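You operate a simulated robot arm through the tools that you are given. There is no shell and no other tool.

The job below is to be done with a simulated robot arm. You get a single attempt, and the scene is never put back.

JOB
Put the card for job 752 on the card rest and set current, on-time and off-time from it.
Fine: leave the power switch and the polarity knob alone.

It is judged by the outcome, as a careful person would: the job done as asked, and still so three seconds after it is handed in. It fails if anything else is knocked over, pushed out of place, dropped, spilled or broken.

ROBOT AND FRAMES
A 6-joint arm with a fingered hand, fixed in place. Base frame: the origin is at the foot of the arm, x ahead of it, y to its left, z up. Readings come in m, rad, newtons and seconds.
With the tool pointing down near the work surface it reaches from about 0.34 to 0.74 m from the base axis. Its first joint turns from -2.007 to 2.007 rad. Payload 4 kg.
The TCP is the grasp point between the finger pads, 0.026 m short of the fingertips. In the tool frame z runs along the fingers and y along their closing line. Largest opening 0.132 m; the body of the gripper starts 0.073 m behind the TCP. The gripper is a hand of 4 fingers: y runs from the thumb to the fingers, the wrist lies at [0, 0, -0.239] in the tool frame, and closing takes about 1.5 s.
Orientation is told as [roll, pitch, yaw] about the base's x, y, z axes, in that order, counted from this pose: with the fingers straight down and closing along the base's y, the tool's x points along the base's -x, its y along +y and its z along -z.

CONTROLS
- The arm moves only by the tool servo_tool. Its argument "increments" is a list of rows, each an object (a shift or turn left out is 0, a gripper value left out holds the last) with "delta_pos": the shift along the tool's x, y, z in m, a list of three; "angular": the turn, a rotation vector about the tool's x, y, z in rad, a list of three. In form: [{"delta_pos": [tx, ty, tz], "angular": [wx, wy, wz]}, ...]. A call has 1 to 20 rows; each row shifts and turns the commanded pose from where the row before left it, along the tool's axes as they then stand. "hand" is the gripper command, from -1 (fully open) to 1 (shut), values between in proportion, set as the call begins (left out, the last holds). Each row takes 0.2 s and may step no farther than 0.05 m and 0.15 rad from the row before; otherwise, or with a gripper value out of range, the whole call is refused. A pose out of reach is approached as far as the arm can. The call stops where the force on the tool passes 40 N (or 10 N more than at its start, if that is more) or the arm is blocked; 0.2 s more then pass. The fingers move at their own pace (about 0.153 m/s each) and stop on an object; they squeeze with about 28 N. The grip force told is the motor's: it shows also when the fingers shut on nothing. Time passes only in rows, and 0.2 s behind the last, so rows that do not move let the fingers close. It gives the time, the measured TCP pose, the force on the tool (base axes), the opening and the grip force at its end, in the units of the frame above (readings bear some noise), with the torque about the TCP (base axes, N m) and any sound that the robot's microphone picked up, and new pictures: "views" is both (left out), scene, wrist or none.
- Cameras (640 x 400 px; columns grow to the right, rows downward): "scene" is fixed at [0.2198, 0.5006, 1.7828]; the picture's right is [-0.50, -0.86, 0.00], its down [-0.85, 0.50, -0.16] and it looks along [0.14, -0.08, -0.99] (base axes); focal length 314 px, centre (320, 200). "wrist" rides on the gripper at [0.068, 0.002, -0.097] in the tool frame; the picture's right is [-0.03, 1.00, 0.00], its down [-0.82, -0.02, -0.58] and it looks along [-0.58, -0.01, 0.82] (tool axes); focal length 270 px, centre (320, 200). There is no depth. A picture from a camera that has moved, and an enlarged one, comes with that camera's place and axes in the base frame and with its lens.
- move_column(by): slides the trunk up (or, below 0, down) by that many m; the arm rides with it, the base frame stays. It gives what a move gives, with no picture.
- curl_fingers(finger1, finger2, finger3, thumb_bend): sets how far each is bent, from 0 (flat) to 1 (curled in); at 0.3 the hand is open as for a grip, at 0.7 the pads meet at the TCP. One left out holds its place. A second passes; each finger stops where it meets its share of the squeeze, and holds until it gets a number again. A gripper value or a shape takes the hand back. It gives what a move gives, with no picture; readings hold the bend of each and the force on the fingers (four entries, about 0 where the hand has none), thumb and palm.
- hand_shape(shape): the hand has 4 fingers and takes this shape, open, in about a second: jaw (thumb against the fingers, like two jaws); tri (thumb and two fingers); tip (a fingertip pinch); poke (one finger out to press); point (the index stretched); flat (the hand flat); cup (the hand cupped); fist (a fist). The gripper value then closes the fingers along that shape, each until it touches; the sizes above hold for jaw. It gives what a move gives, with no picture.
- close_up(camera, box): a new picture of the part [left, top, right, bottom] of that camera's present view, enlarged. It takes no simulated time.
- job_done(): hands the job in; it is judged then, once.

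Nothing tells you positions but the pictures and the camera data. Unless the task says otherwise, let go and move clear before handing in.

The tools are called after "Request:" as name(argument=value, ...) on one line, values as JSON. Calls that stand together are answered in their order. servo_tool: Moves the arm, as the interface text tells. Its arguments: {"type":"object","properties":{"increments":{"type":"array","items":{"type":"object","properties":{"delta_pos":{"type":"array","items":{"type":"number"}},"angular":{"type":"array","items":{"type":"number"}}}}},"hand":{"type":"number"},"views":{"type":"string","enum":["both","scene","wrist","none"]}},"required":["increments"]} The other tools are called the same way: move_column (by) slides the trunk up or down; hand_shape (shape) gives the hand a shape; curl_fingers (finger1, finger2, finger3, thumb_bend) moves the fingers one by one; close_up (camera, box) takes an enlarged picture of a part of a camera's view; job_done () hands the job in.

At the start:

```text
time: 0.0
eef_pos: [0.3095, 0.267, 1.397]
tcp_rot: [-0.001, 0.0, 0.0]
ft_force: [0.6, 0.1, -0.1]
wrist_torque: [0.0, 0.01, 0.02]
grip_width: 0.1318
grip_force: 0.1
shape: jaw
bend: [0.3, 0.3, 0.3, 0.3]
finger forces: [0.1, 0.0, 0.0, 0.0, 0.0, 0.0]
trunk travel left (down, up): [-0.925, 0.065]
```

scene: 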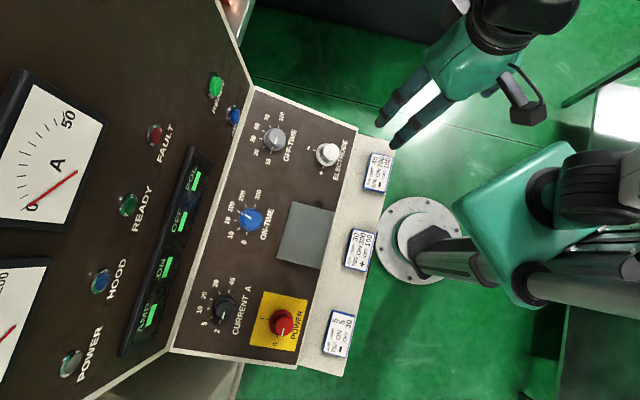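
wrist: 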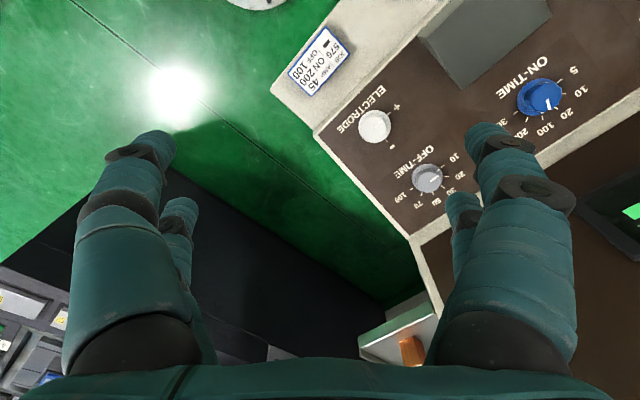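

I see a console with three knobs (current, on-time, off-time), a polarity knob, a power switch, a grey plate, which is probably the card rest, and three cards on a light ledge. I'll enlarge the cards and knobs to read them.

Request:
close_up(camera="scene", box=[300, 130, 420, 370])

Request:
close_up(camera="scene", box=[180, 80, 360, 360])

Request:
close_up(camera="scene", box=[315, 300, 365, 365])

Request:
close_up(camera="scene", box=[335, 220, 385, 280])

Request:
close_up(camera="scene", box=[355, 145, 405, 200])

```text
1.67 times, centred on (360, 250) of scene
camera zoom: at [0.2198, 0.5006, 1.7828], right [-0.5, -0.86, 0.0], down [-0.85, 0.5, -0.16], along [0.14, -0.08, -0.99], focal length 523 px, centre (253, 117)
```

zoom: 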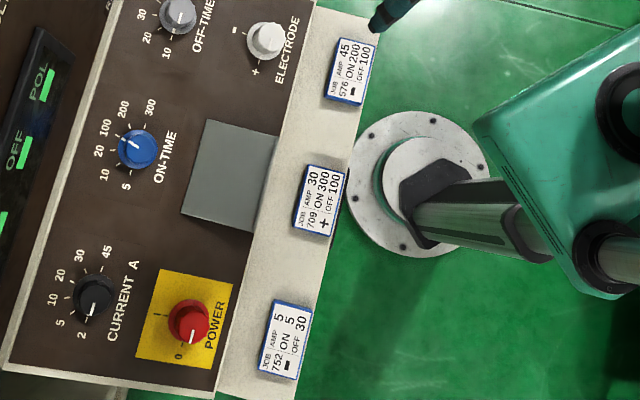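

```text
1.43 times, centred on (270, 220) of scene
camera zoom: at [0.2198, 0.5006, 1.7828], right [-0.5, -0.86, 0.0], down [-0.85, 0.5, -0.16], along [0.14, -0.08, -0.99], focal length 448 px, centre (391, 171)
```

zoom: 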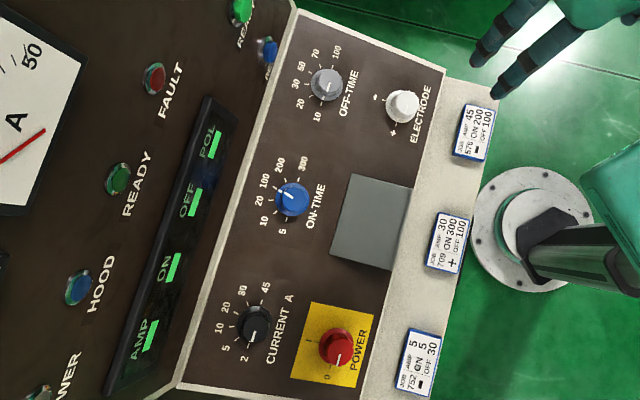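

```text
6.15 times, centred on (340, 332) of scene
camera zoom: at [0.2198, 0.5006, 1.7828], right [-0.5, -0.86, 0.0], down [-0.85, 0.5, -0.16], along [0.14, -0.08, -0.99], focal length 1932 px, centre (197, -615)
```

zoom: 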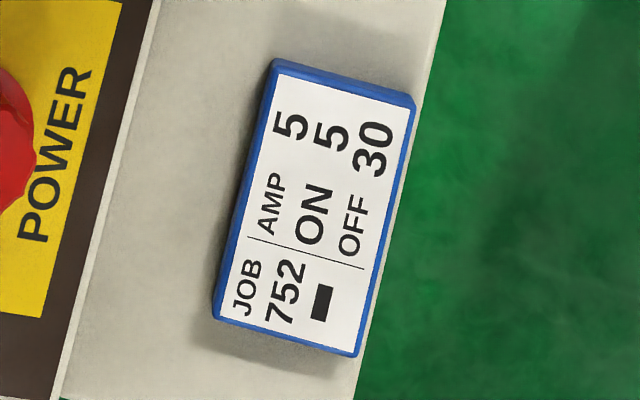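

```text
6.67 times, centred on (360, 250) of scene
camera zoom: at [0.2198, 0.5006, 1.7828], right [-0.5, -0.86, 0.0], down [-0.85, 0.5, -0.16], along [0.14, -0.08, -0.99], focal length 2093 px, centre (53, -133)
```

zoom: 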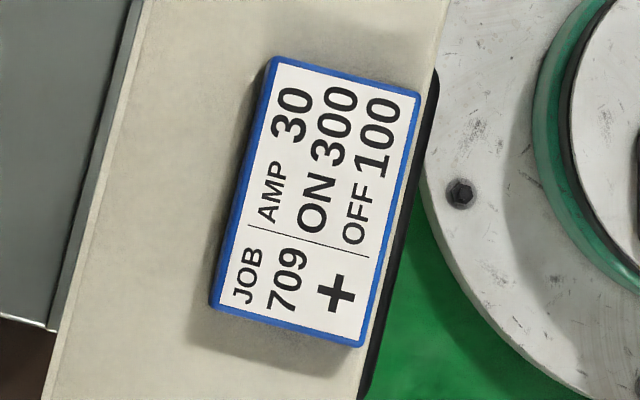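

```text
7.27 times, centred on (380, 172) of scene
camera zoom: at [0.2198, 0.5006, 1.7828], right [-0.5, -0.86, 0.0], down [-0.85, 0.5, -0.16], along [0.14, -0.08, -0.99], focal length 2283 px, centre (-116, 400)
```

zoom: 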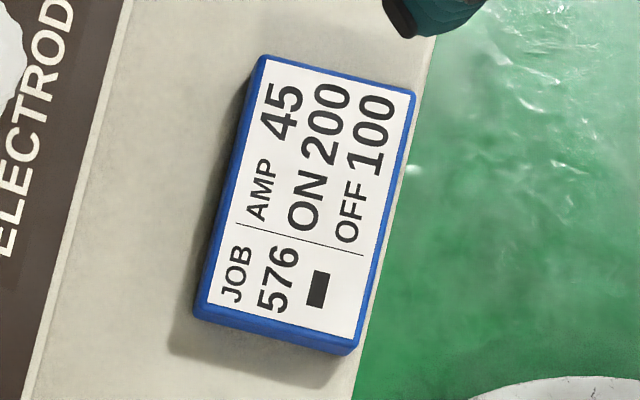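

Job 752 asks for AMP 5, ON 5 and OFF 30. From triangulation, the ledge is at z≈0.97 and the tilted panel is 45° to the left of the arm, with the knobs near z≈1.06. I'll enlarge each knob, the displays and the card rest.

Request:
close_up(camera="scene", box=[190, 270, 260, 340])

Request:
close_up(camera="scene", box=[220, 180, 290, 250])

Request:
close_up(camera="scene", box=[240, 100, 310, 170])

Request:
close_up(camera="scene", box=[265, 190, 345, 280])

Request:
close_up(camera="scene", box=[110, 140, 220, 360])

Request:
close_up(camera="wrist", box=[340, 0, 640, 220])

```text
5.71 times, centred on (225, 305) of scene
camera zoom: at [0.2198, 0.5006, 1.7828], right [-0.5, -0.86, 0.0], down [-0.85, 0.5, -0.16], along [0.14, -0.08, -0.99], focal length 1794 px, centre (863, -400)
```

zoom: 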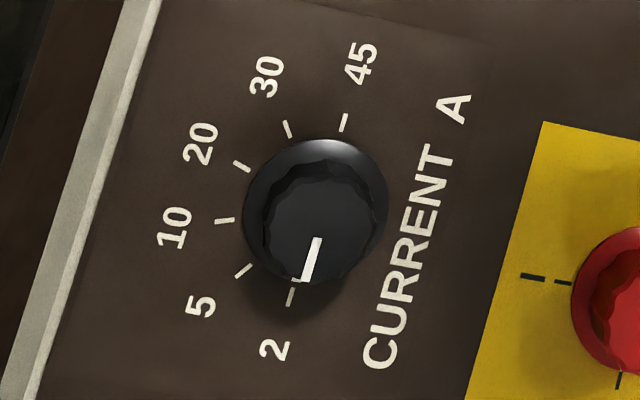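

```text
5.71 times, centred on (255, 215) of scene
camera zoom: at [0.2198, 0.5006, 1.7828], right [-0.5, -0.86, 0.0], down [-0.85, 0.5, -0.16], along [0.14, -0.08, -0.99], focal length 1794 px, centre (691, 114)
```

zoom: 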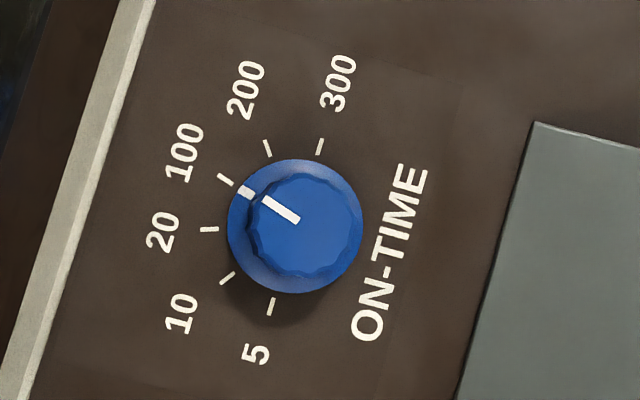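

```text
5.71 times, centred on (275, 135) of scene
camera zoom: at [0.2198, 0.5006, 1.7828], right [-0.5, -0.86, 0.0], down [-0.85, 0.5, -0.16], along [0.14, -0.08, -0.99], focal length 1794 px, centre (577, 571)
```

zoom: 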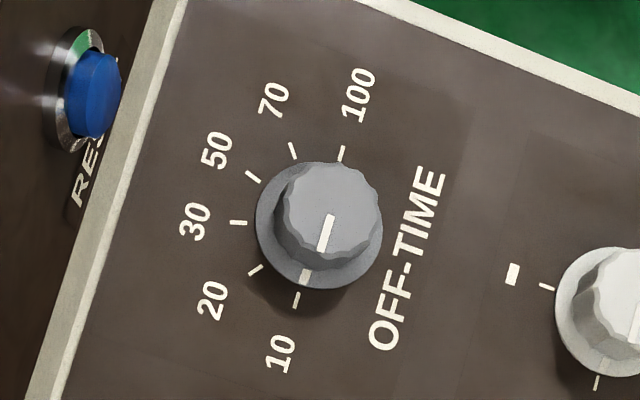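

```text
4.44 times, centred on (305, 235) of scene
camera zoom: at [0.2198, 0.5006, 1.7828], right [-0.5, -0.86, 0.0], down [-0.85, 0.5, -0.16], along [0.14, -0.08, -0.99], focal length 1395 px, centre (387, 44)
```

zoom: 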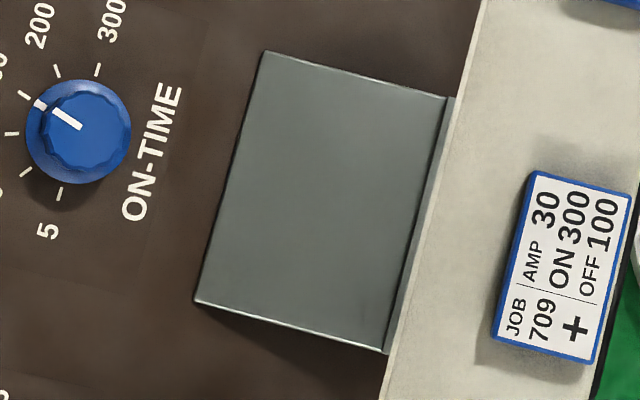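

```text
1.82 times, centred on (165, 250) of scene
camera zoom: at [0.2198, 0.5006, 1.7828], right [-0.5, -0.86, 0.0], down [-0.85, 0.5, -0.16], along [0.14, -0.08, -0.99], focal length 571 px, centre (602, 109)
```

zoom: 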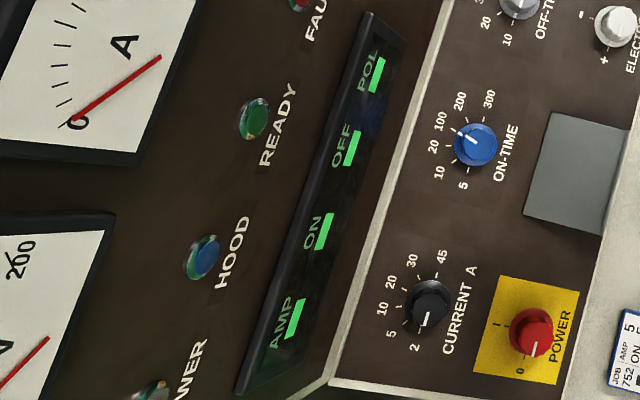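

```text
1.82 times, centred on (490, 110) of wrist
camera zoom: at [0.2422, 0.2696, 1.4939], right [0.03, 1.0, 0.0], down [0.82, -0.02, 0.58], along [0.58, -0.01, -0.82], focal length 491 px, centre (11, 364)
```

zoom: 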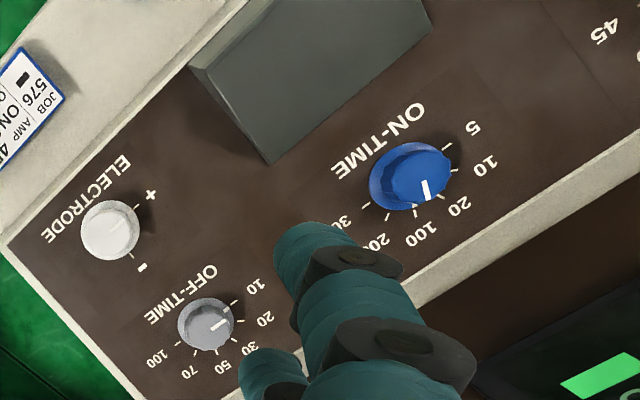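

The displays are dark. CURRENT is at 2 and needs one step clockwise to 5. ON-TIME is at 100 and needs three steps counter-clockwise to 5. OFF-TIME is at 10 and needs two steps clockwise to 30. I'll turn the hand to face the panel squarely and look at it with the wrist camera.

Request:
servo_tool(increments=[{"delta_pos": [0.015, 0.02, 0.037]}, {"delta_pos": [0.015, 0.02, 0.037]}, {"delta_pos": [0.015, 0.02, 0.037]}, {"delta_pos": [0.015, 0.02, 0.037]}, {"angular": [0, 0, -0.131]}, {"angular": [0, 0, -0.131]}, {"angular": [0, 0, -0.131]}, {"angular": [0, 0, -0.131]}, {"angular": [0, 0, -0.131]}, {"angular": [0, 0, -0.131]}])

```text
time: 2.2
eef_pos: [0.2507, 0.3469, 1.2503]
tcp_rot: [0.0, 0.0, 0.789]
ft_force: [-0.1, 0.6, 0.0]
wrist_torque: [0.0, -0.01, -0.01]
grip_width: 0.1317
grip_force: 0.0
shape: jaw
bend: [0.3, 0.3, 0.3, 0.3]
finger forces: [0.0, 0.1, 0.0, 0.1, 0.1, 0.1]
trunk travel left (down, up): [-0.925, 0.065]
camera wrist: at [0.2018, 0.3007, 1.3458], right [-0.69, 0.72, 0.0], down [0.59, 0.56, 0.58], along [0.42, 0.4, -0.82], focal length 270 px, centre (320, 200)
```

scene: 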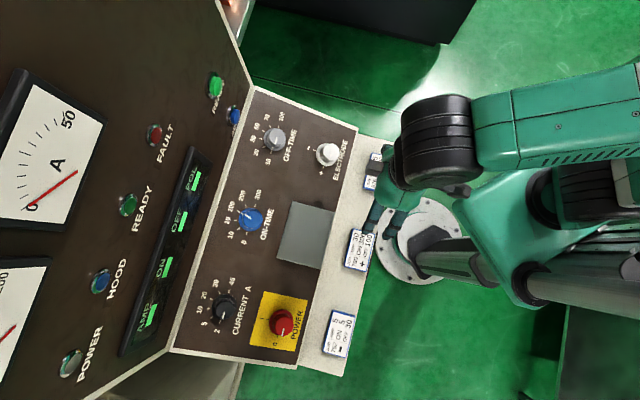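
wrist: 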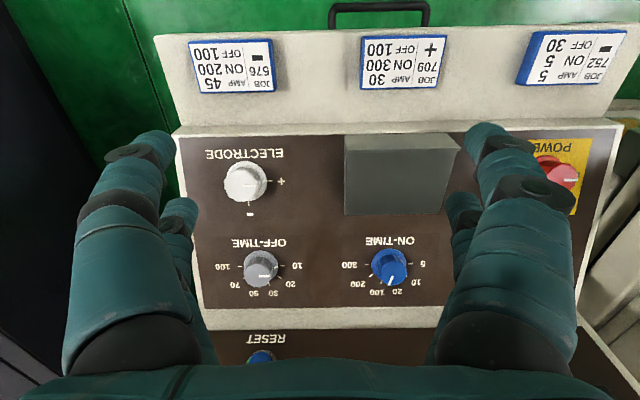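

The picture is upside down, with image-down pointing away from the arm. I can see all the cards, the rest and the knobs, so I'll enlarge the rest and card 752.

Request:
close_up(camera="wrist", box=[320, 110, 480, 230])

Request:
close_up(camera="wrist", box=[480, 10, 640, 130])

Request:
close_up(camera="wrist", box=[200, 220, 450, 320])

```text
3.33 times, centred on (400, 170) of wrist
camera zoom: at [0.2018, 0.3007, 1.3458], right [-0.69, 0.72, 0.0], down [0.59, 0.56, 0.58], along [0.42, 0.4, -0.82], focal length 901 px, centre (53, 300)
```

zoom: 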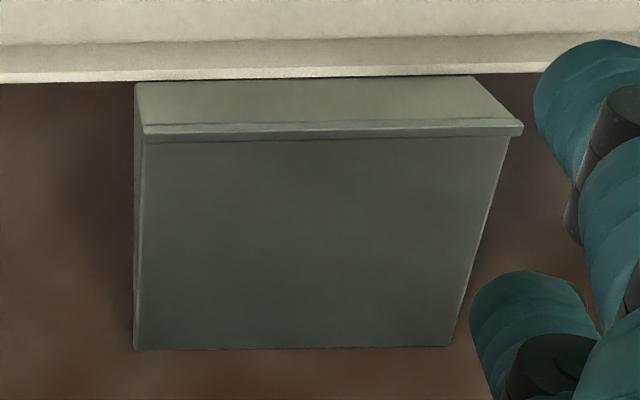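

```text
3.33 times, centred on (560, 70) of wrist
camera zoom: at [0.2018, 0.3007, 1.3458], right [-0.69, 0.72, 0.0], down [0.59, 0.56, 0.58], along [0.42, 0.4, -0.82], focal length 901 px, centre (-480, 633)
```

zoom: 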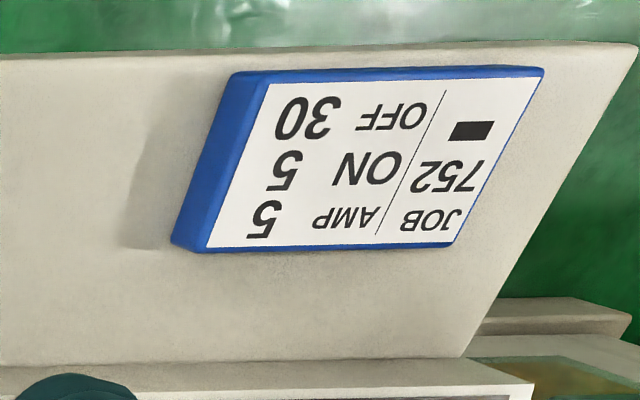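

```text
2.56 times, centred on (325, 270) of wrist
camera zoom: at [0.2018, 0.3007, 1.3458], right [-0.69, 0.72, 0.0], down [0.59, 0.56, 0.58], along [0.42, 0.4, -0.82], focal length 692 px, centre (307, 21)
```

zoom: 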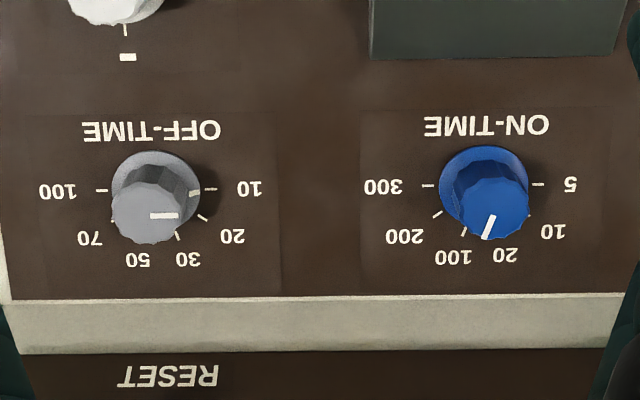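

The rest is a raised block with a lip on its near edge. It spans l≈0.10 to 0.24 along the ledge and n≈0.50 to 0.60 out from the base, with its surface at z≈1.02 to 1.03. Card 752 is about 0.10 × 0.058 m and lies near (0.02, 0.56, 0.96). Next I'll move the hand over that card.

Request:
servo_tool(increments=[{"delta_pos": [0.001, 0.045, 0.01], "angular": [0, 0, 0.004]}, {"delta_pos": [0.001, 0.045, 0.01]}, {"delta_pos": [0.001, 0.045, 0.015]}, {"delta_pos": [0.001, 0.045, 0.015]}, {"delta_pos": [0.001, 0.045, 0.015]}, {"delta_pos": [0.002, 0.045, 0.015]}, {"delta_pos": [0.002, 0.0435, 0.015]}, {"delta_pos": [0, 0, 0.025]}, {"delta_pos": [0, 0, 0]}])

Request:
close_up(camera="scene", box=[280, 260, 400, 360])

Request:
close_up(camera="scene", box=[290, 195, 345, 275])

```text
time: 4.2
eef_pos: [0.0199, 0.5626, 1.1274]
tcp_rot: [-0.001, -0.001, 0.781]
ft_force: [0.0, -0.4, 0.2]
wrist_torque: [0.0, 0.02, 0.03]
grip_width: 0.1319
grip_force: 0.1
shape: jaw
bend: [0.3, 0.3, 0.3, 0.3]
finger forces: [0.0, 0.0, 0.1, 0.1, 0.0, 0.0]
trunk travel left (down, up): [-0.925, 0.065]
camera wrist: at [-0.0283, 0.5165, 1.2243], right [-0.69, 0.73, 0.0], down [0.59, 0.56, 0.58], along [0.42, 0.4, -0.82], focal length 270 px, centre (320, 200)
```

scene: 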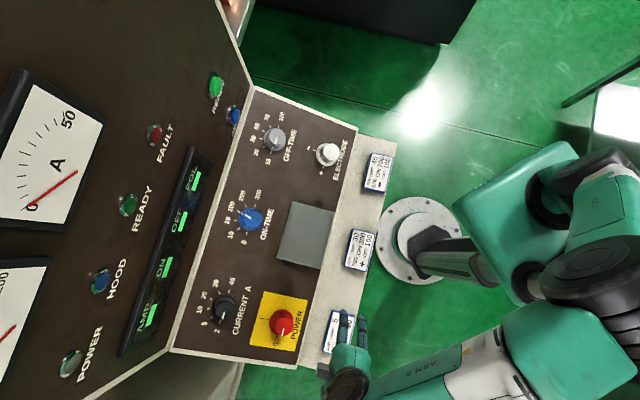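
wrist: 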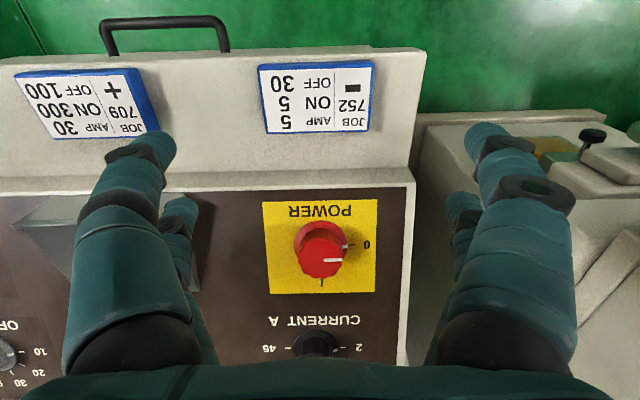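

```text
4.00 times, centred on (340, 310) of scene
camera zoom: at [0.2198, 0.5006, 1.7828], right [-0.5, -0.86, 0.0], down [-0.85, 0.5, -0.16], along [0.14, -0.08, -0.99], focal length 1256 px, centre (240, -240)
```

zoom: 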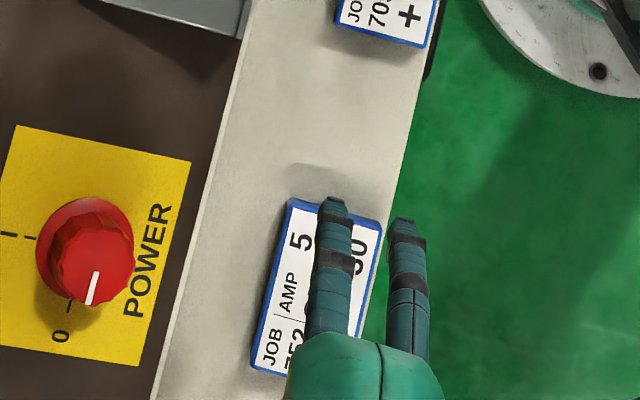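

```text
5.00 times, centred on (318, 235) of scene
camera zoom: at [0.2198, 0.5006, 1.7828], right [-0.5, -0.86, 0.0], down [-0.85, 0.5, -0.16], along [0.14, -0.08, -0.99], focal length 1570 px, centre (332, 25)
```

zoom: 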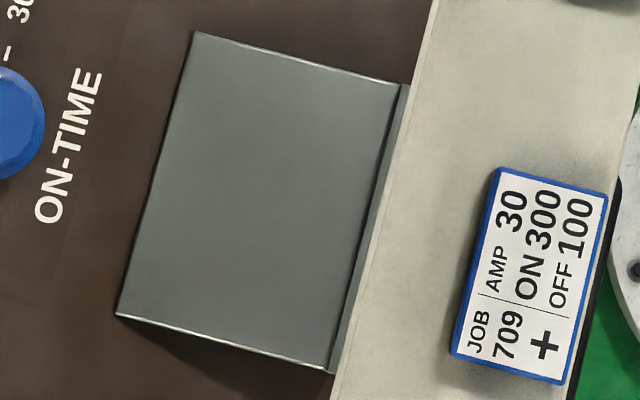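

The card's top centre is at n≈0.414, l≈0.382, z≈0.960, and the ledge surface is about 2 cm lower. I'll descend partway and check how the fingers straddle the card's length.

Request:
servo_tool(increments=[{"delta_pos": [-0.002, -0.0017, 0.03], "angular": [0, 0, -0.004]}, {"delta_pos": [0, 0, 0.035]}, {"delta_pos": [0, 0, 0.035]}, {"delta_pos": [0, 0, 0.03]}, {"delta_pos": [0, 0, 0]}])

Request:
close_up(camera="wrist", box=[140, 0, 500, 220])

Request:
close_up(camera="scene", box=[280, 280, 400, 380])

```text
time: 5.4
eef_pos: [0.024, 0.5621, 0.9986]
tcp_rot: [0.0, -0.001, 0.787]
ft_force: [-0.3, 0.2, -0.2]
wrist_torque: [-0.01, 0.0, -0.02]
grip_width: 0.1322
grip_force: 0.0
shape: jaw
bend: [0.3, 0.3, 0.3, 0.3]
finger forces: [0.0, 0.0, 0.1, 0.0, 0.0, 0.0]
trunk travel left (down, up): [-0.925, 0.065]
camera wrist: at [-0.0245, 0.5166, 1.0954], right [-0.69, 0.72, 0.0], down [0.59, 0.56, 0.58], along [0.42, 0.4, -0.82], focal length 270 px, centre (320, 200)
```

scene: 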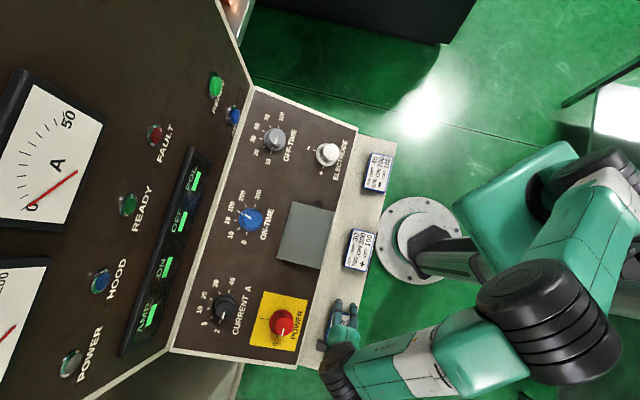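
wrist: 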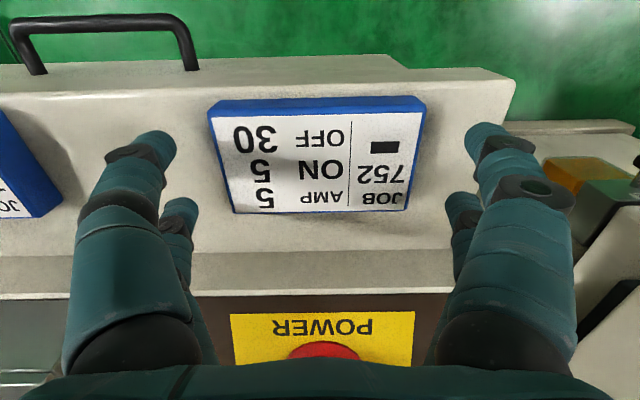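

```text
1.78 times, centred on (320, 110) of wrist
camera zoom: at [-0.0245, 0.5166, 1.0954], right [-0.69, 0.72, 0.0], down [0.59, 0.56, 0.58], along [0.42, 0.4, -0.82], focal length 480 px, centre (320, 360)
```

zoom: 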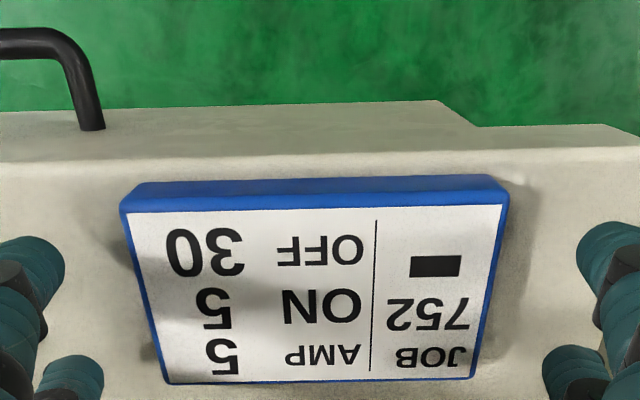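

```text
4.00 times, centred on (340, 330) of scene
camera zoom: at [0.2198, 0.5006, 1.7828], right [-0.5, -0.86, 0.0], down [-0.85, 0.5, -0.16], along [0.14, -0.08, -0.99], focal length 1256 px, centre (240, -320)
```

zoom: 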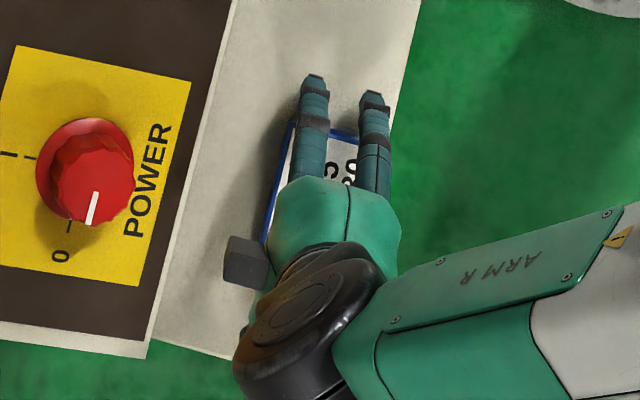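

The hand is centred on the card. I'll lower it so the fingertips sit about 15 mm below the card's top, then close.

Request:
servo_tool(increments=[{"delta_pos": [0, 0, 0.014]}, {"delta_pos": [0, 0, 0.013]}, {"delta_pos": [0, 0, 0]}])

Request:
servo_tool(hand=1, increments=[{"delta_pos": [0, 0, 0]}, {"delta_pos": [0, 0, 0]}, {"delta_pos": [0, 0, 0]}, {"delta_pos": [0, 0, 0]}, {"delta_pos": [0, 0, 0]}, {"delta_pos": [0, 0, 0]}, {"delta_pos": [0, 0, 0]}, {"delta_pos": [0, 0, 0]}])

```text
time: 6.2
eef_pos: [0.0246, 0.5649, 0.9796]
tcp_rot: [0.011, -0.008, 0.786]
ft_force: [-0.9, -4.5, 17.3]
wrist_torque: [-0.44, -0.15, -0.02]
grip_width: 0.1317
grip_force: 0.1
shape: jaw
bend: [0.31, 0.31, 0.28, 0.29]
finger forces: [4.2, 2.4, 3.1, 0.0, 7.7, 0.0]
trunk travel left (down, up): [-0.925, 0.065]
stopped in row 3: the force on the tool passed its limit at 41 N (the readings are from after the stop); the commanded pose is now the measured one
camera wrist: at [-0.0247, 0.5176, 1.0751], right [-0.69, 0.72, 0.01], down [0.59, 0.56, 0.58], along [0.42, 0.41, -0.81], focal length 270 px, centre (320, 200)
```

scene: 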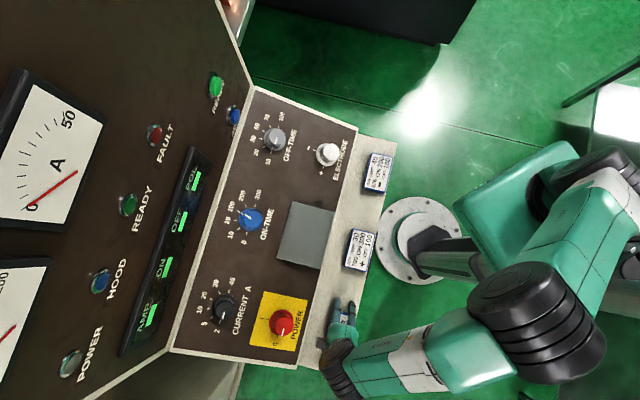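
wrist: 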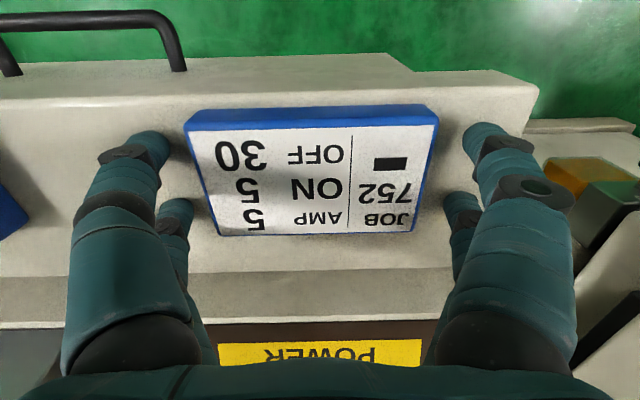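

```text
time: 6.6
eef_pos: [0.0238, 0.5707, 0.9823]
tcp_rot: [0.016, -0.016, 0.789]
ft_force: [-0.4, -5.4, 16.5]
wrist_torque: [-0.45, -0.34, -0.13]
grip_width: 0.1034
grip_force: 28.3
shape: jaw
bend: [0.63, 0.62, 0.6, 0.43]
finger forces: [28.1, 24.4, 31.5, 0.0, 27.7, 0.1]
trunk travel left (down, up): [-0.925, 0.065]
stopped in row 1: the force on the tool passed its limit at 49 N (the readings are from after the stop); the commanded pose is now the measured one
camera wrist: at [-0.025, 0.521, 1.0787], right [-0.69, 0.72, 0.02], down [0.59, 0.55, 0.59], along [0.42, 0.42, -0.81], focal length 270 px, centre (320, 200)
```

scene: 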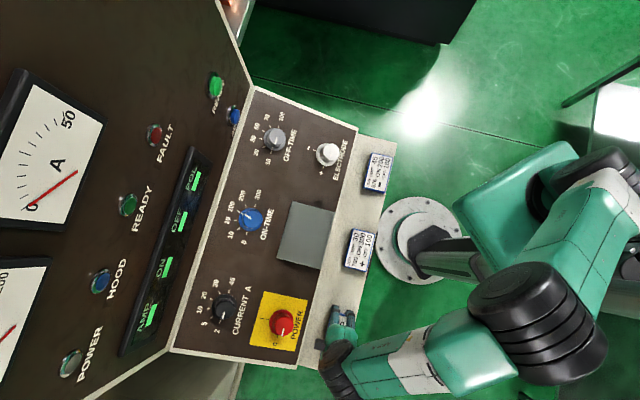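
wrist: 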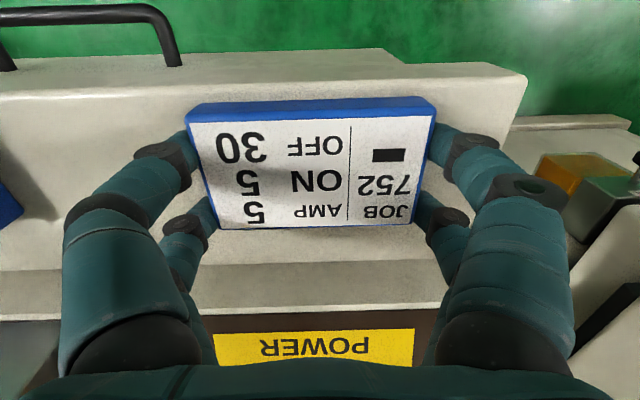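

The fingertips reached the ledge and the hand has closed on the card at an opening of 0.103 m with firm force on all the fingers. I'll lift it slowly.

Request:
servo_tool(increments=[{"delta_pos": [0, 0, -0.01]}, {"delta_pos": [0, 0, -0.02]}, {"delta_pos": [0, 0, -0.03]}, {"delta_pos": [0, 0, -0.04]}, {"delta_pos": [0, 0, -0.04]}, {"delta_pos": [0, 0, 0]}])

Request:
close_up(camera="wrist", box=[140, 20, 500, 260])

Request:
close_up(camera="scene", box=[290, 130, 420, 370])

```text
time: 8.0
eef_pos: [0.0218, 0.5675, 1.1214]
tcp_rot: [0.018, -0.014, 0.787]
ft_force: [0.6, -0.4, -1.1]
wrist_torque: [0.01, 0.0, -0.01]
grip_width: 0.1017
grip_force: 28.0
shape: jaw
bend: [0.62, 0.62, 0.61, 0.44]
finger forces: [25.8, 25.4, 25.1, 0.0, 26.2, 0.0]
trunk travel left (down, up): [-0.925, 0.065]
camera wrist: at [-0.0255, 0.5192, 1.2173], right [-0.69, 0.72, 0.02], down [0.59, 0.55, 0.59], along [0.42, 0.42, -0.81], focal length 270 px, centre (320, 200)
```

scene: 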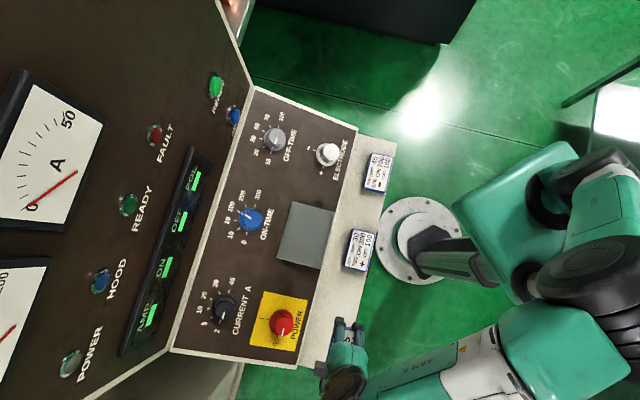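
wrist: 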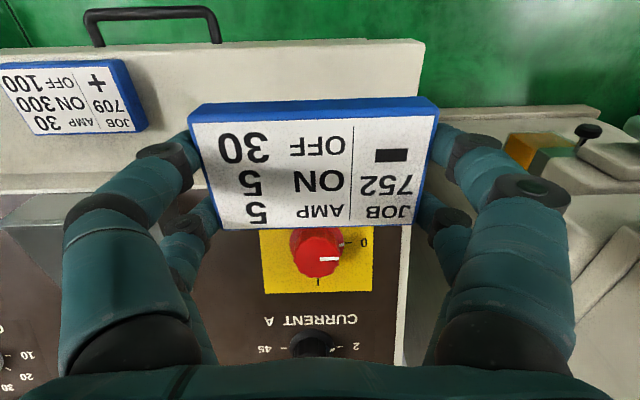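

```text
1.67 times, centred on (320, 140) of wrist
camera zoom: at [-0.0255, 0.5192, 1.2173], right [-0.69, 0.72, 0.02], down [0.59, 0.55, 0.59], along [0.42, 0.42, -0.81], focal length 450 px, centre (320, 300)
```

zoom: 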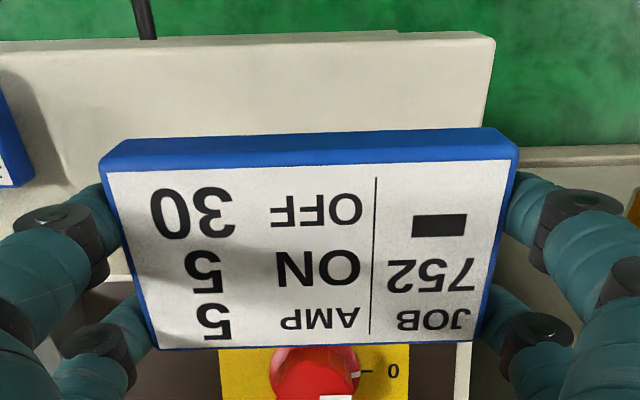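

```text
1.67 times, centred on (355, 250) of scene
camera zoom: at [0.2198, 0.5006, 1.7828], right [-0.5, -0.86, 0.0], down [-0.85, 0.5, -0.16], along [0.14, -0.08, -0.99], focal length 523 px, centre (262, 117)
```

zoom: 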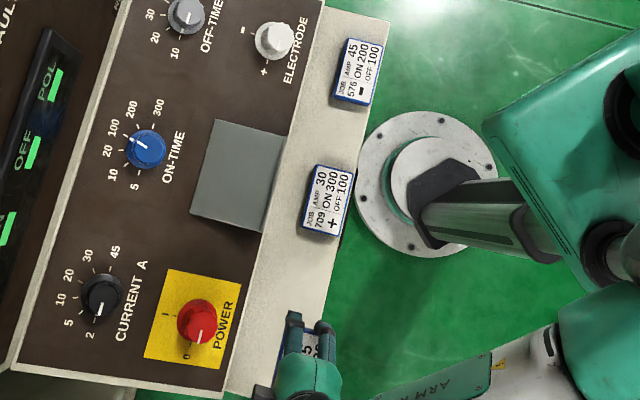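

The card is held and hangs level to within about 6°. Next I'll move along the ledge at height, tilt the hand to roughly match the rest's slope, and stop above the rest.

Request:
servo_tool(increments=[{"delta_pos": [0, -0.0432, 0]}, {"delta_pos": [0, -0.0432, 0]}, {"delta_pos": [0, -0.0432, 0]}, {"delta_pos": [0, -0.0432, 0]}, {"delta_pos": [0, -0.0432, 0]}, {"angular": [0, -0.09, 0]}, {"delta_pos": [-0.0338, 0, 0.0038]}, {"delta_pos": [-0.0338, 0, 0.0038]}, {"delta_pos": [-0.0338, 0, 0.0038]}, {"delta_pos": [-0.0338, 0, 0.0038]}, {"delta_pos": [0, 0, 0]}])

Request:
close_up(camera="wrist", box=[140, 20, 500, 260])

Request:
close_up(camera="scene", box=[230, 150, 370, 290])

```text
time: 10.4
eef_pos: [0.2736, 0.5106, 1.1158]
tcp_rot: [0.014, -0.103, 0.785]
ft_force: [-0.3, -0.2, -0.8]
wrist_torque: [0.04, 0.04, 0.01]
grip_width: 0.1019
grip_force: 28.2
shape: jaw
bend: [0.63, 0.62, 0.61, 0.44]
finger forces: [25.8, 25.3, 25.1, 0.0, 26.0, 0.0]
trunk travel left (down, up): [-0.925, 0.065]
camera wrist: at [0.2181, 0.4562, 1.2051], right [-0.69, 0.72, 0.02], down [0.55, 0.51, 0.66], along [0.47, 0.46, -0.75], focal length 270 px, centre (320, 200)
```

scene: 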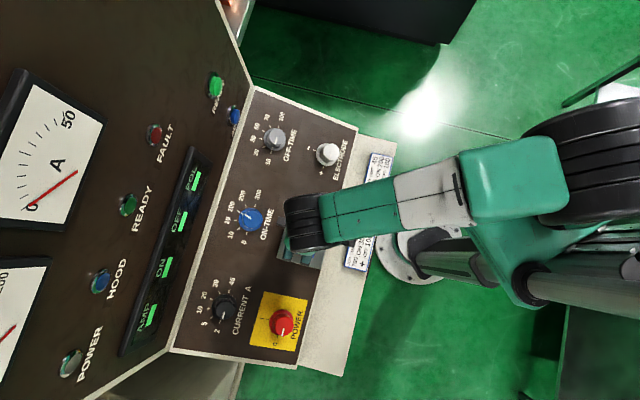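
wrist: 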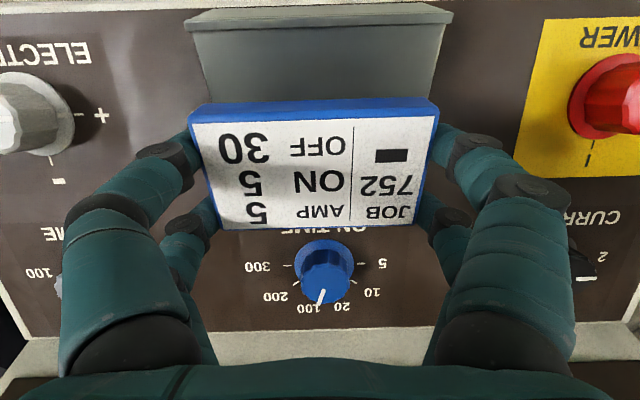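

```text
1.67 times, centred on (320, 140) of wrist
camera zoom: at [0.2181, 0.4562, 1.2051], right [-0.69, 0.72, 0.02], down [0.55, 0.51, 0.66], along [0.47, 0.46, -0.75], focal length 450 px, centre (320, 300)
```

zoom: 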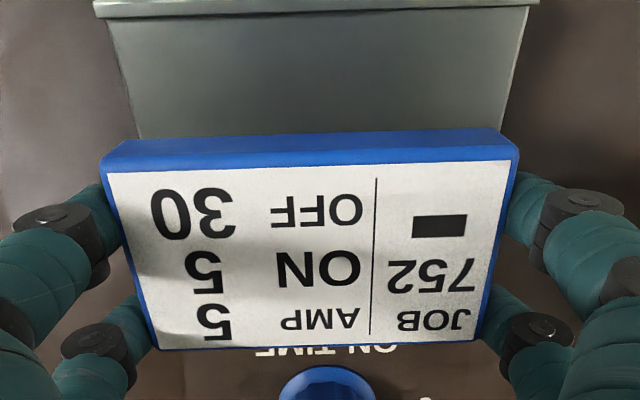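

```text
2.86 times, centred on (300, 220) of scene
camera zoom: at [0.2198, 0.5006, 1.7828], right [-0.5, -0.86, 0.0], down [-0.85, 0.5, -0.16], along [0.14, -0.08, -0.99], focal length 897 px, centre (377, 143)
```

zoom: 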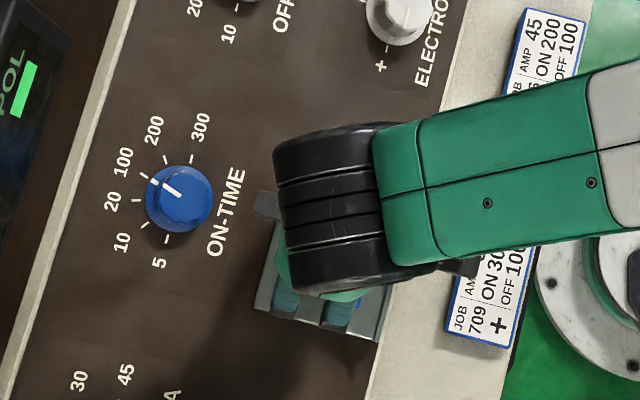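

The card is above the rest with its text the same way up as before. I'll zoom in on the lip to estimate its height and the rest's slope before lowering.

Request:
close_up(camera="wrist", box=[170, 0, 470, 120])

Request:
close_up(camera="wrist", box=[170, 0, 250, 60])

Request:
close_up(camera="wrist", box=[400, 0, 480, 60])

```text
2.13 times, centred on (320, 60) of wrist
camera zoom: at [0.2181, 0.4562, 1.2051], right [-0.69, 0.72, 0.02], down [0.55, 0.51, 0.66], along [0.47, 0.46, -0.75], focal length 577 px, centre (320, 499)
```

zoom: 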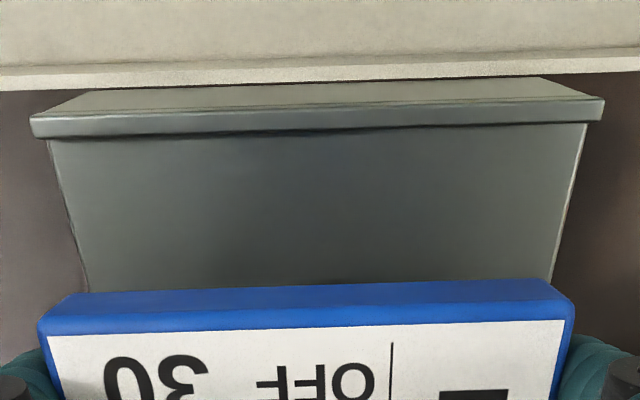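

```text
6.67 times, centred on (210, 30) of wrist
camera zoom: at [0.2181, 0.4562, 1.2051], right [-0.69, 0.72, 0.02], down [0.55, 0.51, 0.66], along [0.47, 0.46, -0.75], focal length 1802 px, centre (1053, 1333)
```

zoom: 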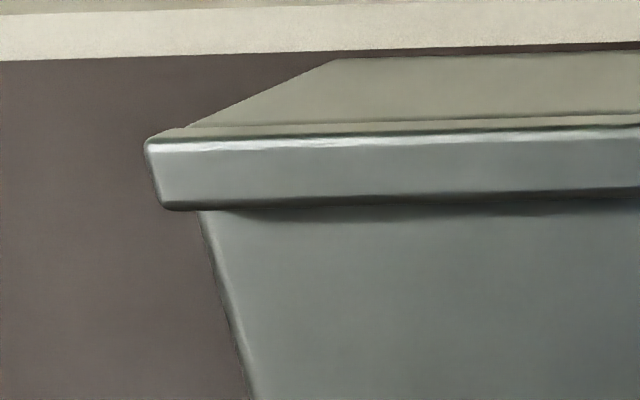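

```text
6.67 times, centred on (440, 30) of wrist
camera zoom: at [0.2181, 0.4562, 1.2051], right [-0.69, 0.72, 0.02], down [0.55, 0.51, 0.66], along [0.47, 0.46, -0.75], focal length 1802 px, centre (-480, 1333)
```

zoom: 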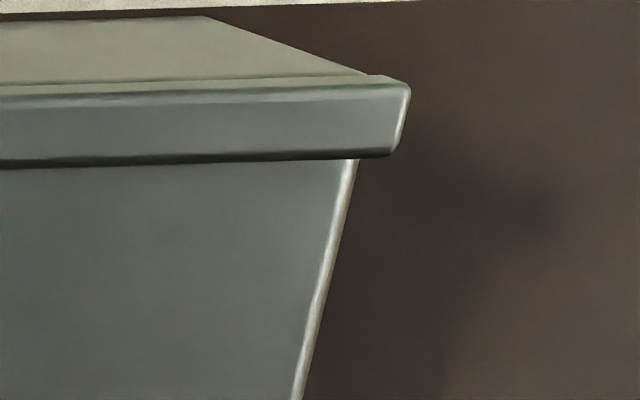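

The lip is about 5 mm tall and the rest's top looks nearly level, at z≈1.033. I'll undo the tilt so the card is flat, then lower toward the rest in small steps.

Request:
servo_tool(increments=[{"angular": [0.007, 0.075, 0]}, {"angular": [0.007, 0.075, 0]}, {"delta_pos": [-0.001, 0, 0.02]}, {"delta_pos": [-0.001, 0, 0.02]}, {"delta_pos": [0, 0, 0.006]}, {"delta_pos": [0, 0, 0]}])

Request:
close_up(camera="wrist", box=[140, 20, 500, 260])

```text
time: 11.8
eef_pos: [0.2729, 0.5101, 1.0698]
tcp_rot: [0.002, 0.045, 0.786]
ft_force: [0.9, -0.5, -0.3]
wrist_torque: [-0.02, -0.02, 0.04]
grip_width: 0.1018
grip_force: 28.1
shape: jaw
bend: [0.63, 0.62, 0.61, 0.44]
finger forces: [25.7, 25.2, 25.1, 0.1, 26.0, 0.0]
trunk travel left (down, up): [-0.925, 0.065]
camera wrist: at [0.2281, 0.467, 1.1705], right [-0.69, 0.72, 0.0], down [0.61, 0.58, 0.54], along [0.39, 0.37, -0.84], focal length 270 px, centre (320, 200)
```

scene: 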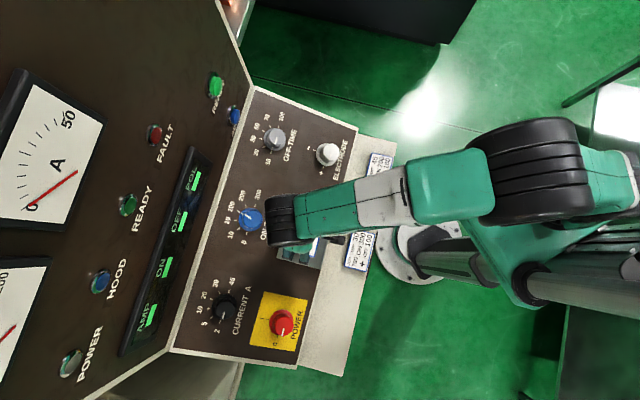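
wrist: 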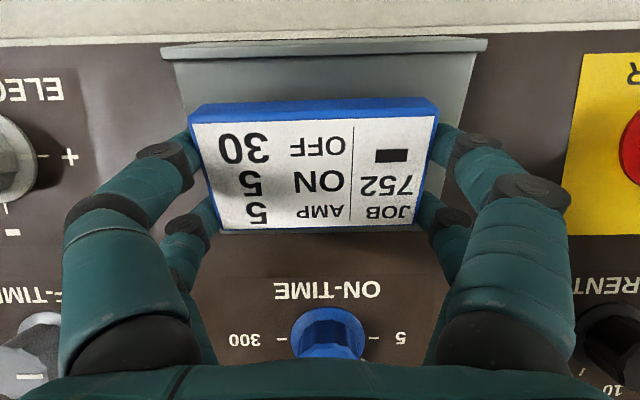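

```text
1.67 times, centred on (320, 140) of wrist
camera zoom: at [0.2281, 0.467, 1.1705], right [-0.69, 0.72, 0.0], down [0.61, 0.58, 0.54], along [0.39, 0.37, -0.84], focal length 450 px, centre (320, 300)
```

zoom: 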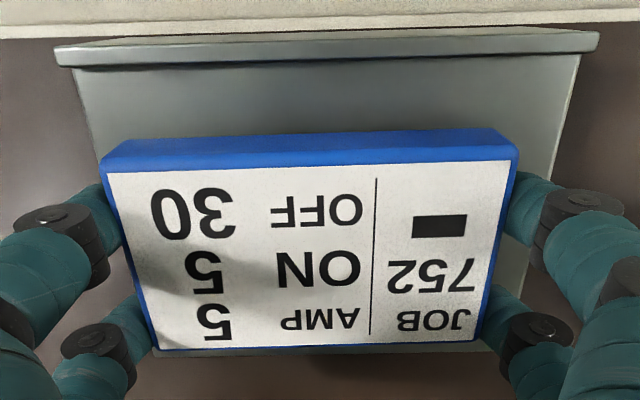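

The rest's top is level at about z≈1.033 and the card sits centred within it. I'll lower it in small steps, watching the force.

Request:
servo_tool(increments=[{"delta_pos": [0, 0, 0.004]}, {"delta_pos": [0, 0, 0.003]}, {"delta_pos": [0, 0, 0]}], views="none")

Request:
servo_tool(increments=[{"delta_pos": [0, 0, 0.0015]}, {"delta_pos": [0, 0, 0]}], views="none")

Request:
servo_tool(increments=[{"delta_pos": [0, 0, 0.0015]}, {"delta_pos": [0, 0, 0]}], views="wrist")

```text
time: 12.6
eef_pos: [0.273, 0.5106, 1.0628]
tcp_rot: [0.0, 0.045, 0.787]
ft_force: [0.7, -0.4, -0.4]
wrist_torque: [-0.01, 0.0, 0.0]
grip_width: 0.1017
grip_force: 27.6
shape: jaw
bend: [0.63, 0.62, 0.61, 0.44]
finger forces: [25.7, 25.2, 25.0, 0.0, 26.0, 0.1]
trunk travel left (down, up): [-0.925, 0.065]
```

```text
time: 13.2
eef_pos: [0.2723, 0.5107, 1.0618]
tcp_rot: [0.002, 0.045, 0.788]
ft_force: [1.1, -0.6, -0.7]
wrist_torque: [-0.02, 0.01, -0.01]
grip_width: 0.1019
grip_force: 28.5
shape: jaw
bend: [0.63, 0.62, 0.61, 0.44]
finger forces: [25.7, 25.3, 25.1, 0.1, 26.0, 0.0]
trunk travel left (down, up): [-0.925, 0.065]
```

```text
time: 13.8
eef_pos: [0.2728, 0.5097, 1.0608]
tcp_rot: [0.003, 0.045, 0.787]
ft_force: [1.0, -1.2, 2.6]
wrist_torque: [0.25, 0.1, -0.02]
grip_width: 0.1016
grip_force: 28.0
shape: jaw
bend: [0.63, 0.63, 0.62, 0.44]
finger forces: [25.9, 29.1, 25.1, 0.0, 25.8, 0.1]
trunk travel left (down, up): [-0.925, 0.065]
camera wrist: at [0.2273, 0.4668, 1.1613], right [-0.69, 0.72, 0.0], down [0.61, 0.58, 0.54], along [0.39, 0.37, -0.84], focal length 270 px, centre (320, 200)
```

wrist: 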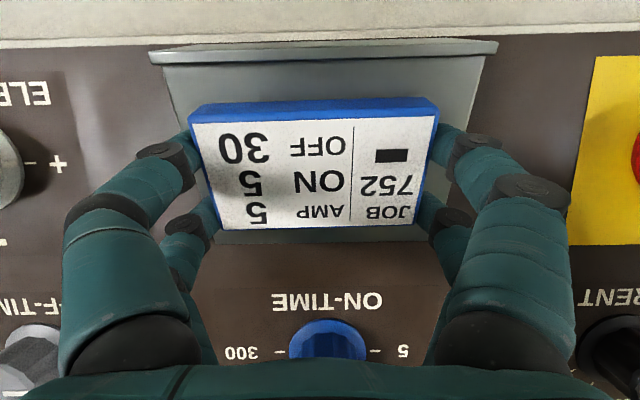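

Light contact has begun: 2.6 N, with one fingertip touching. I'll go down another millimetre or so and check before letting go.

Request:
servo_tool(increments=[{"delta_pos": [0, 0, 0.0015]}, {"delta_pos": [0, 0, 0]}], views="none")

Request:
close_up(camera="wrist", box=[140, 30, 500, 260])

```text
time: 14.4
eef_pos: [0.2729, 0.5102, 1.0604]
tcp_rot: [0.002, 0.043, 0.787]
ft_force: [-0.4, -0.7, 11.5]
wrist_torque: [0.53, 0.13, 0.01]
grip_width: 0.1011
grip_force: 27.8
shape: jaw
bend: [0.63, 0.64, 0.62, 0.44]
finger forces: [25.8, 34.8, 26.9, 0.0, 25.5, 0.0]
trunk travel left (down, up): [-0.925, 0.065]
```

```text
1.74 times, centred on (320, 145) of wrist
camera zoom: at [0.2273, 0.4665, 1.1607], right [-0.69, 0.72, 0.0], down [0.61, 0.58, 0.54], along [0.39, 0.37, -0.84], focal length 470 px, centre (320, 296)
```

zoom: 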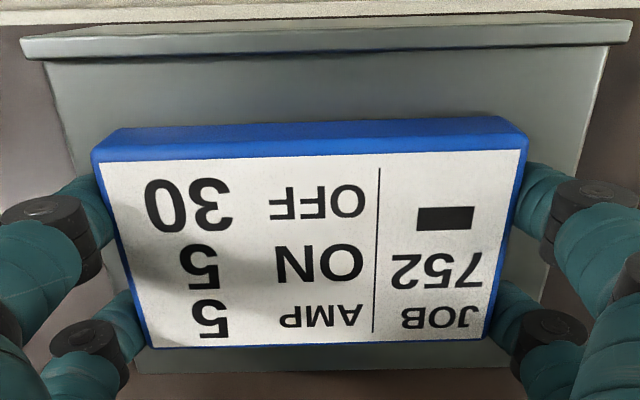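

The card is at the surface, with 11 N of support. I'll open the hand just enough to release it, then look.

Request:
servo_tool(hand=-0.78, increments=[{"delta_pos": [0, 0, 0]}, {"delta_pos": [0, 0, -0.002]}, {"delta_pos": [0, 0, 0]}])

Request:
close_up(camera="wrist", box=[140, 30, 500, 260])

```text
time: 15.2
eef_pos: [0.273, 0.5094, 1.0612]
tcp_rot: [0.002, 0.049, 0.788]
ft_force: [0.1, -0.3, 0.0]
wrist_torque: [0.0, 0.02, 0.03]
grip_width: 0.1173
grip_force: 0.0
shape: jaw
bend: [0.49, 0.49, 0.49, 0.33]
finger forces: [0.0, 0.1, 0.0, 0.0, 0.0, 0.1]
trunk travel left (down, up): [-0.925, 0.065]
camera wrist: at [0.2272, 0.4671, 1.1612], right [-0.69, 0.72, 0.0], down [0.61, 0.58, 0.54], along [0.39, 0.37, -0.84], focal length 270 px, centre (320, 200)
```

scene: 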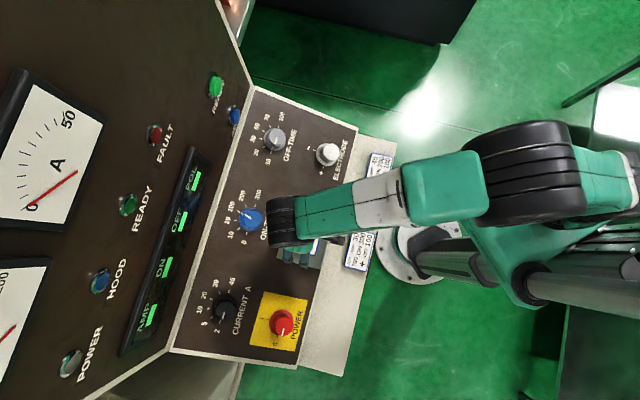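
wrist: 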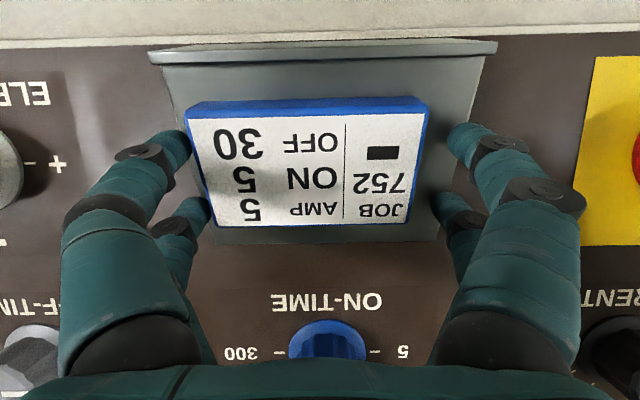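

```text
1.74 times, centred on (320, 145) of wrist
camera zoom: at [0.2272, 0.4671, 1.1612], right [-0.69, 0.72, 0.0], down [0.61, 0.58, 0.54], along [0.39, 0.37, -0.84], focal length 470 px, centre (320, 296)
```

zoom: 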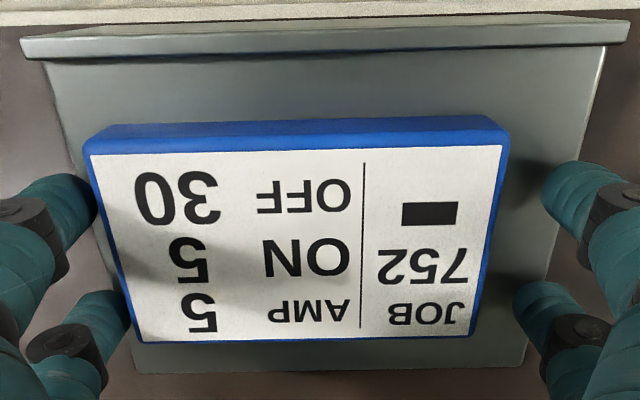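

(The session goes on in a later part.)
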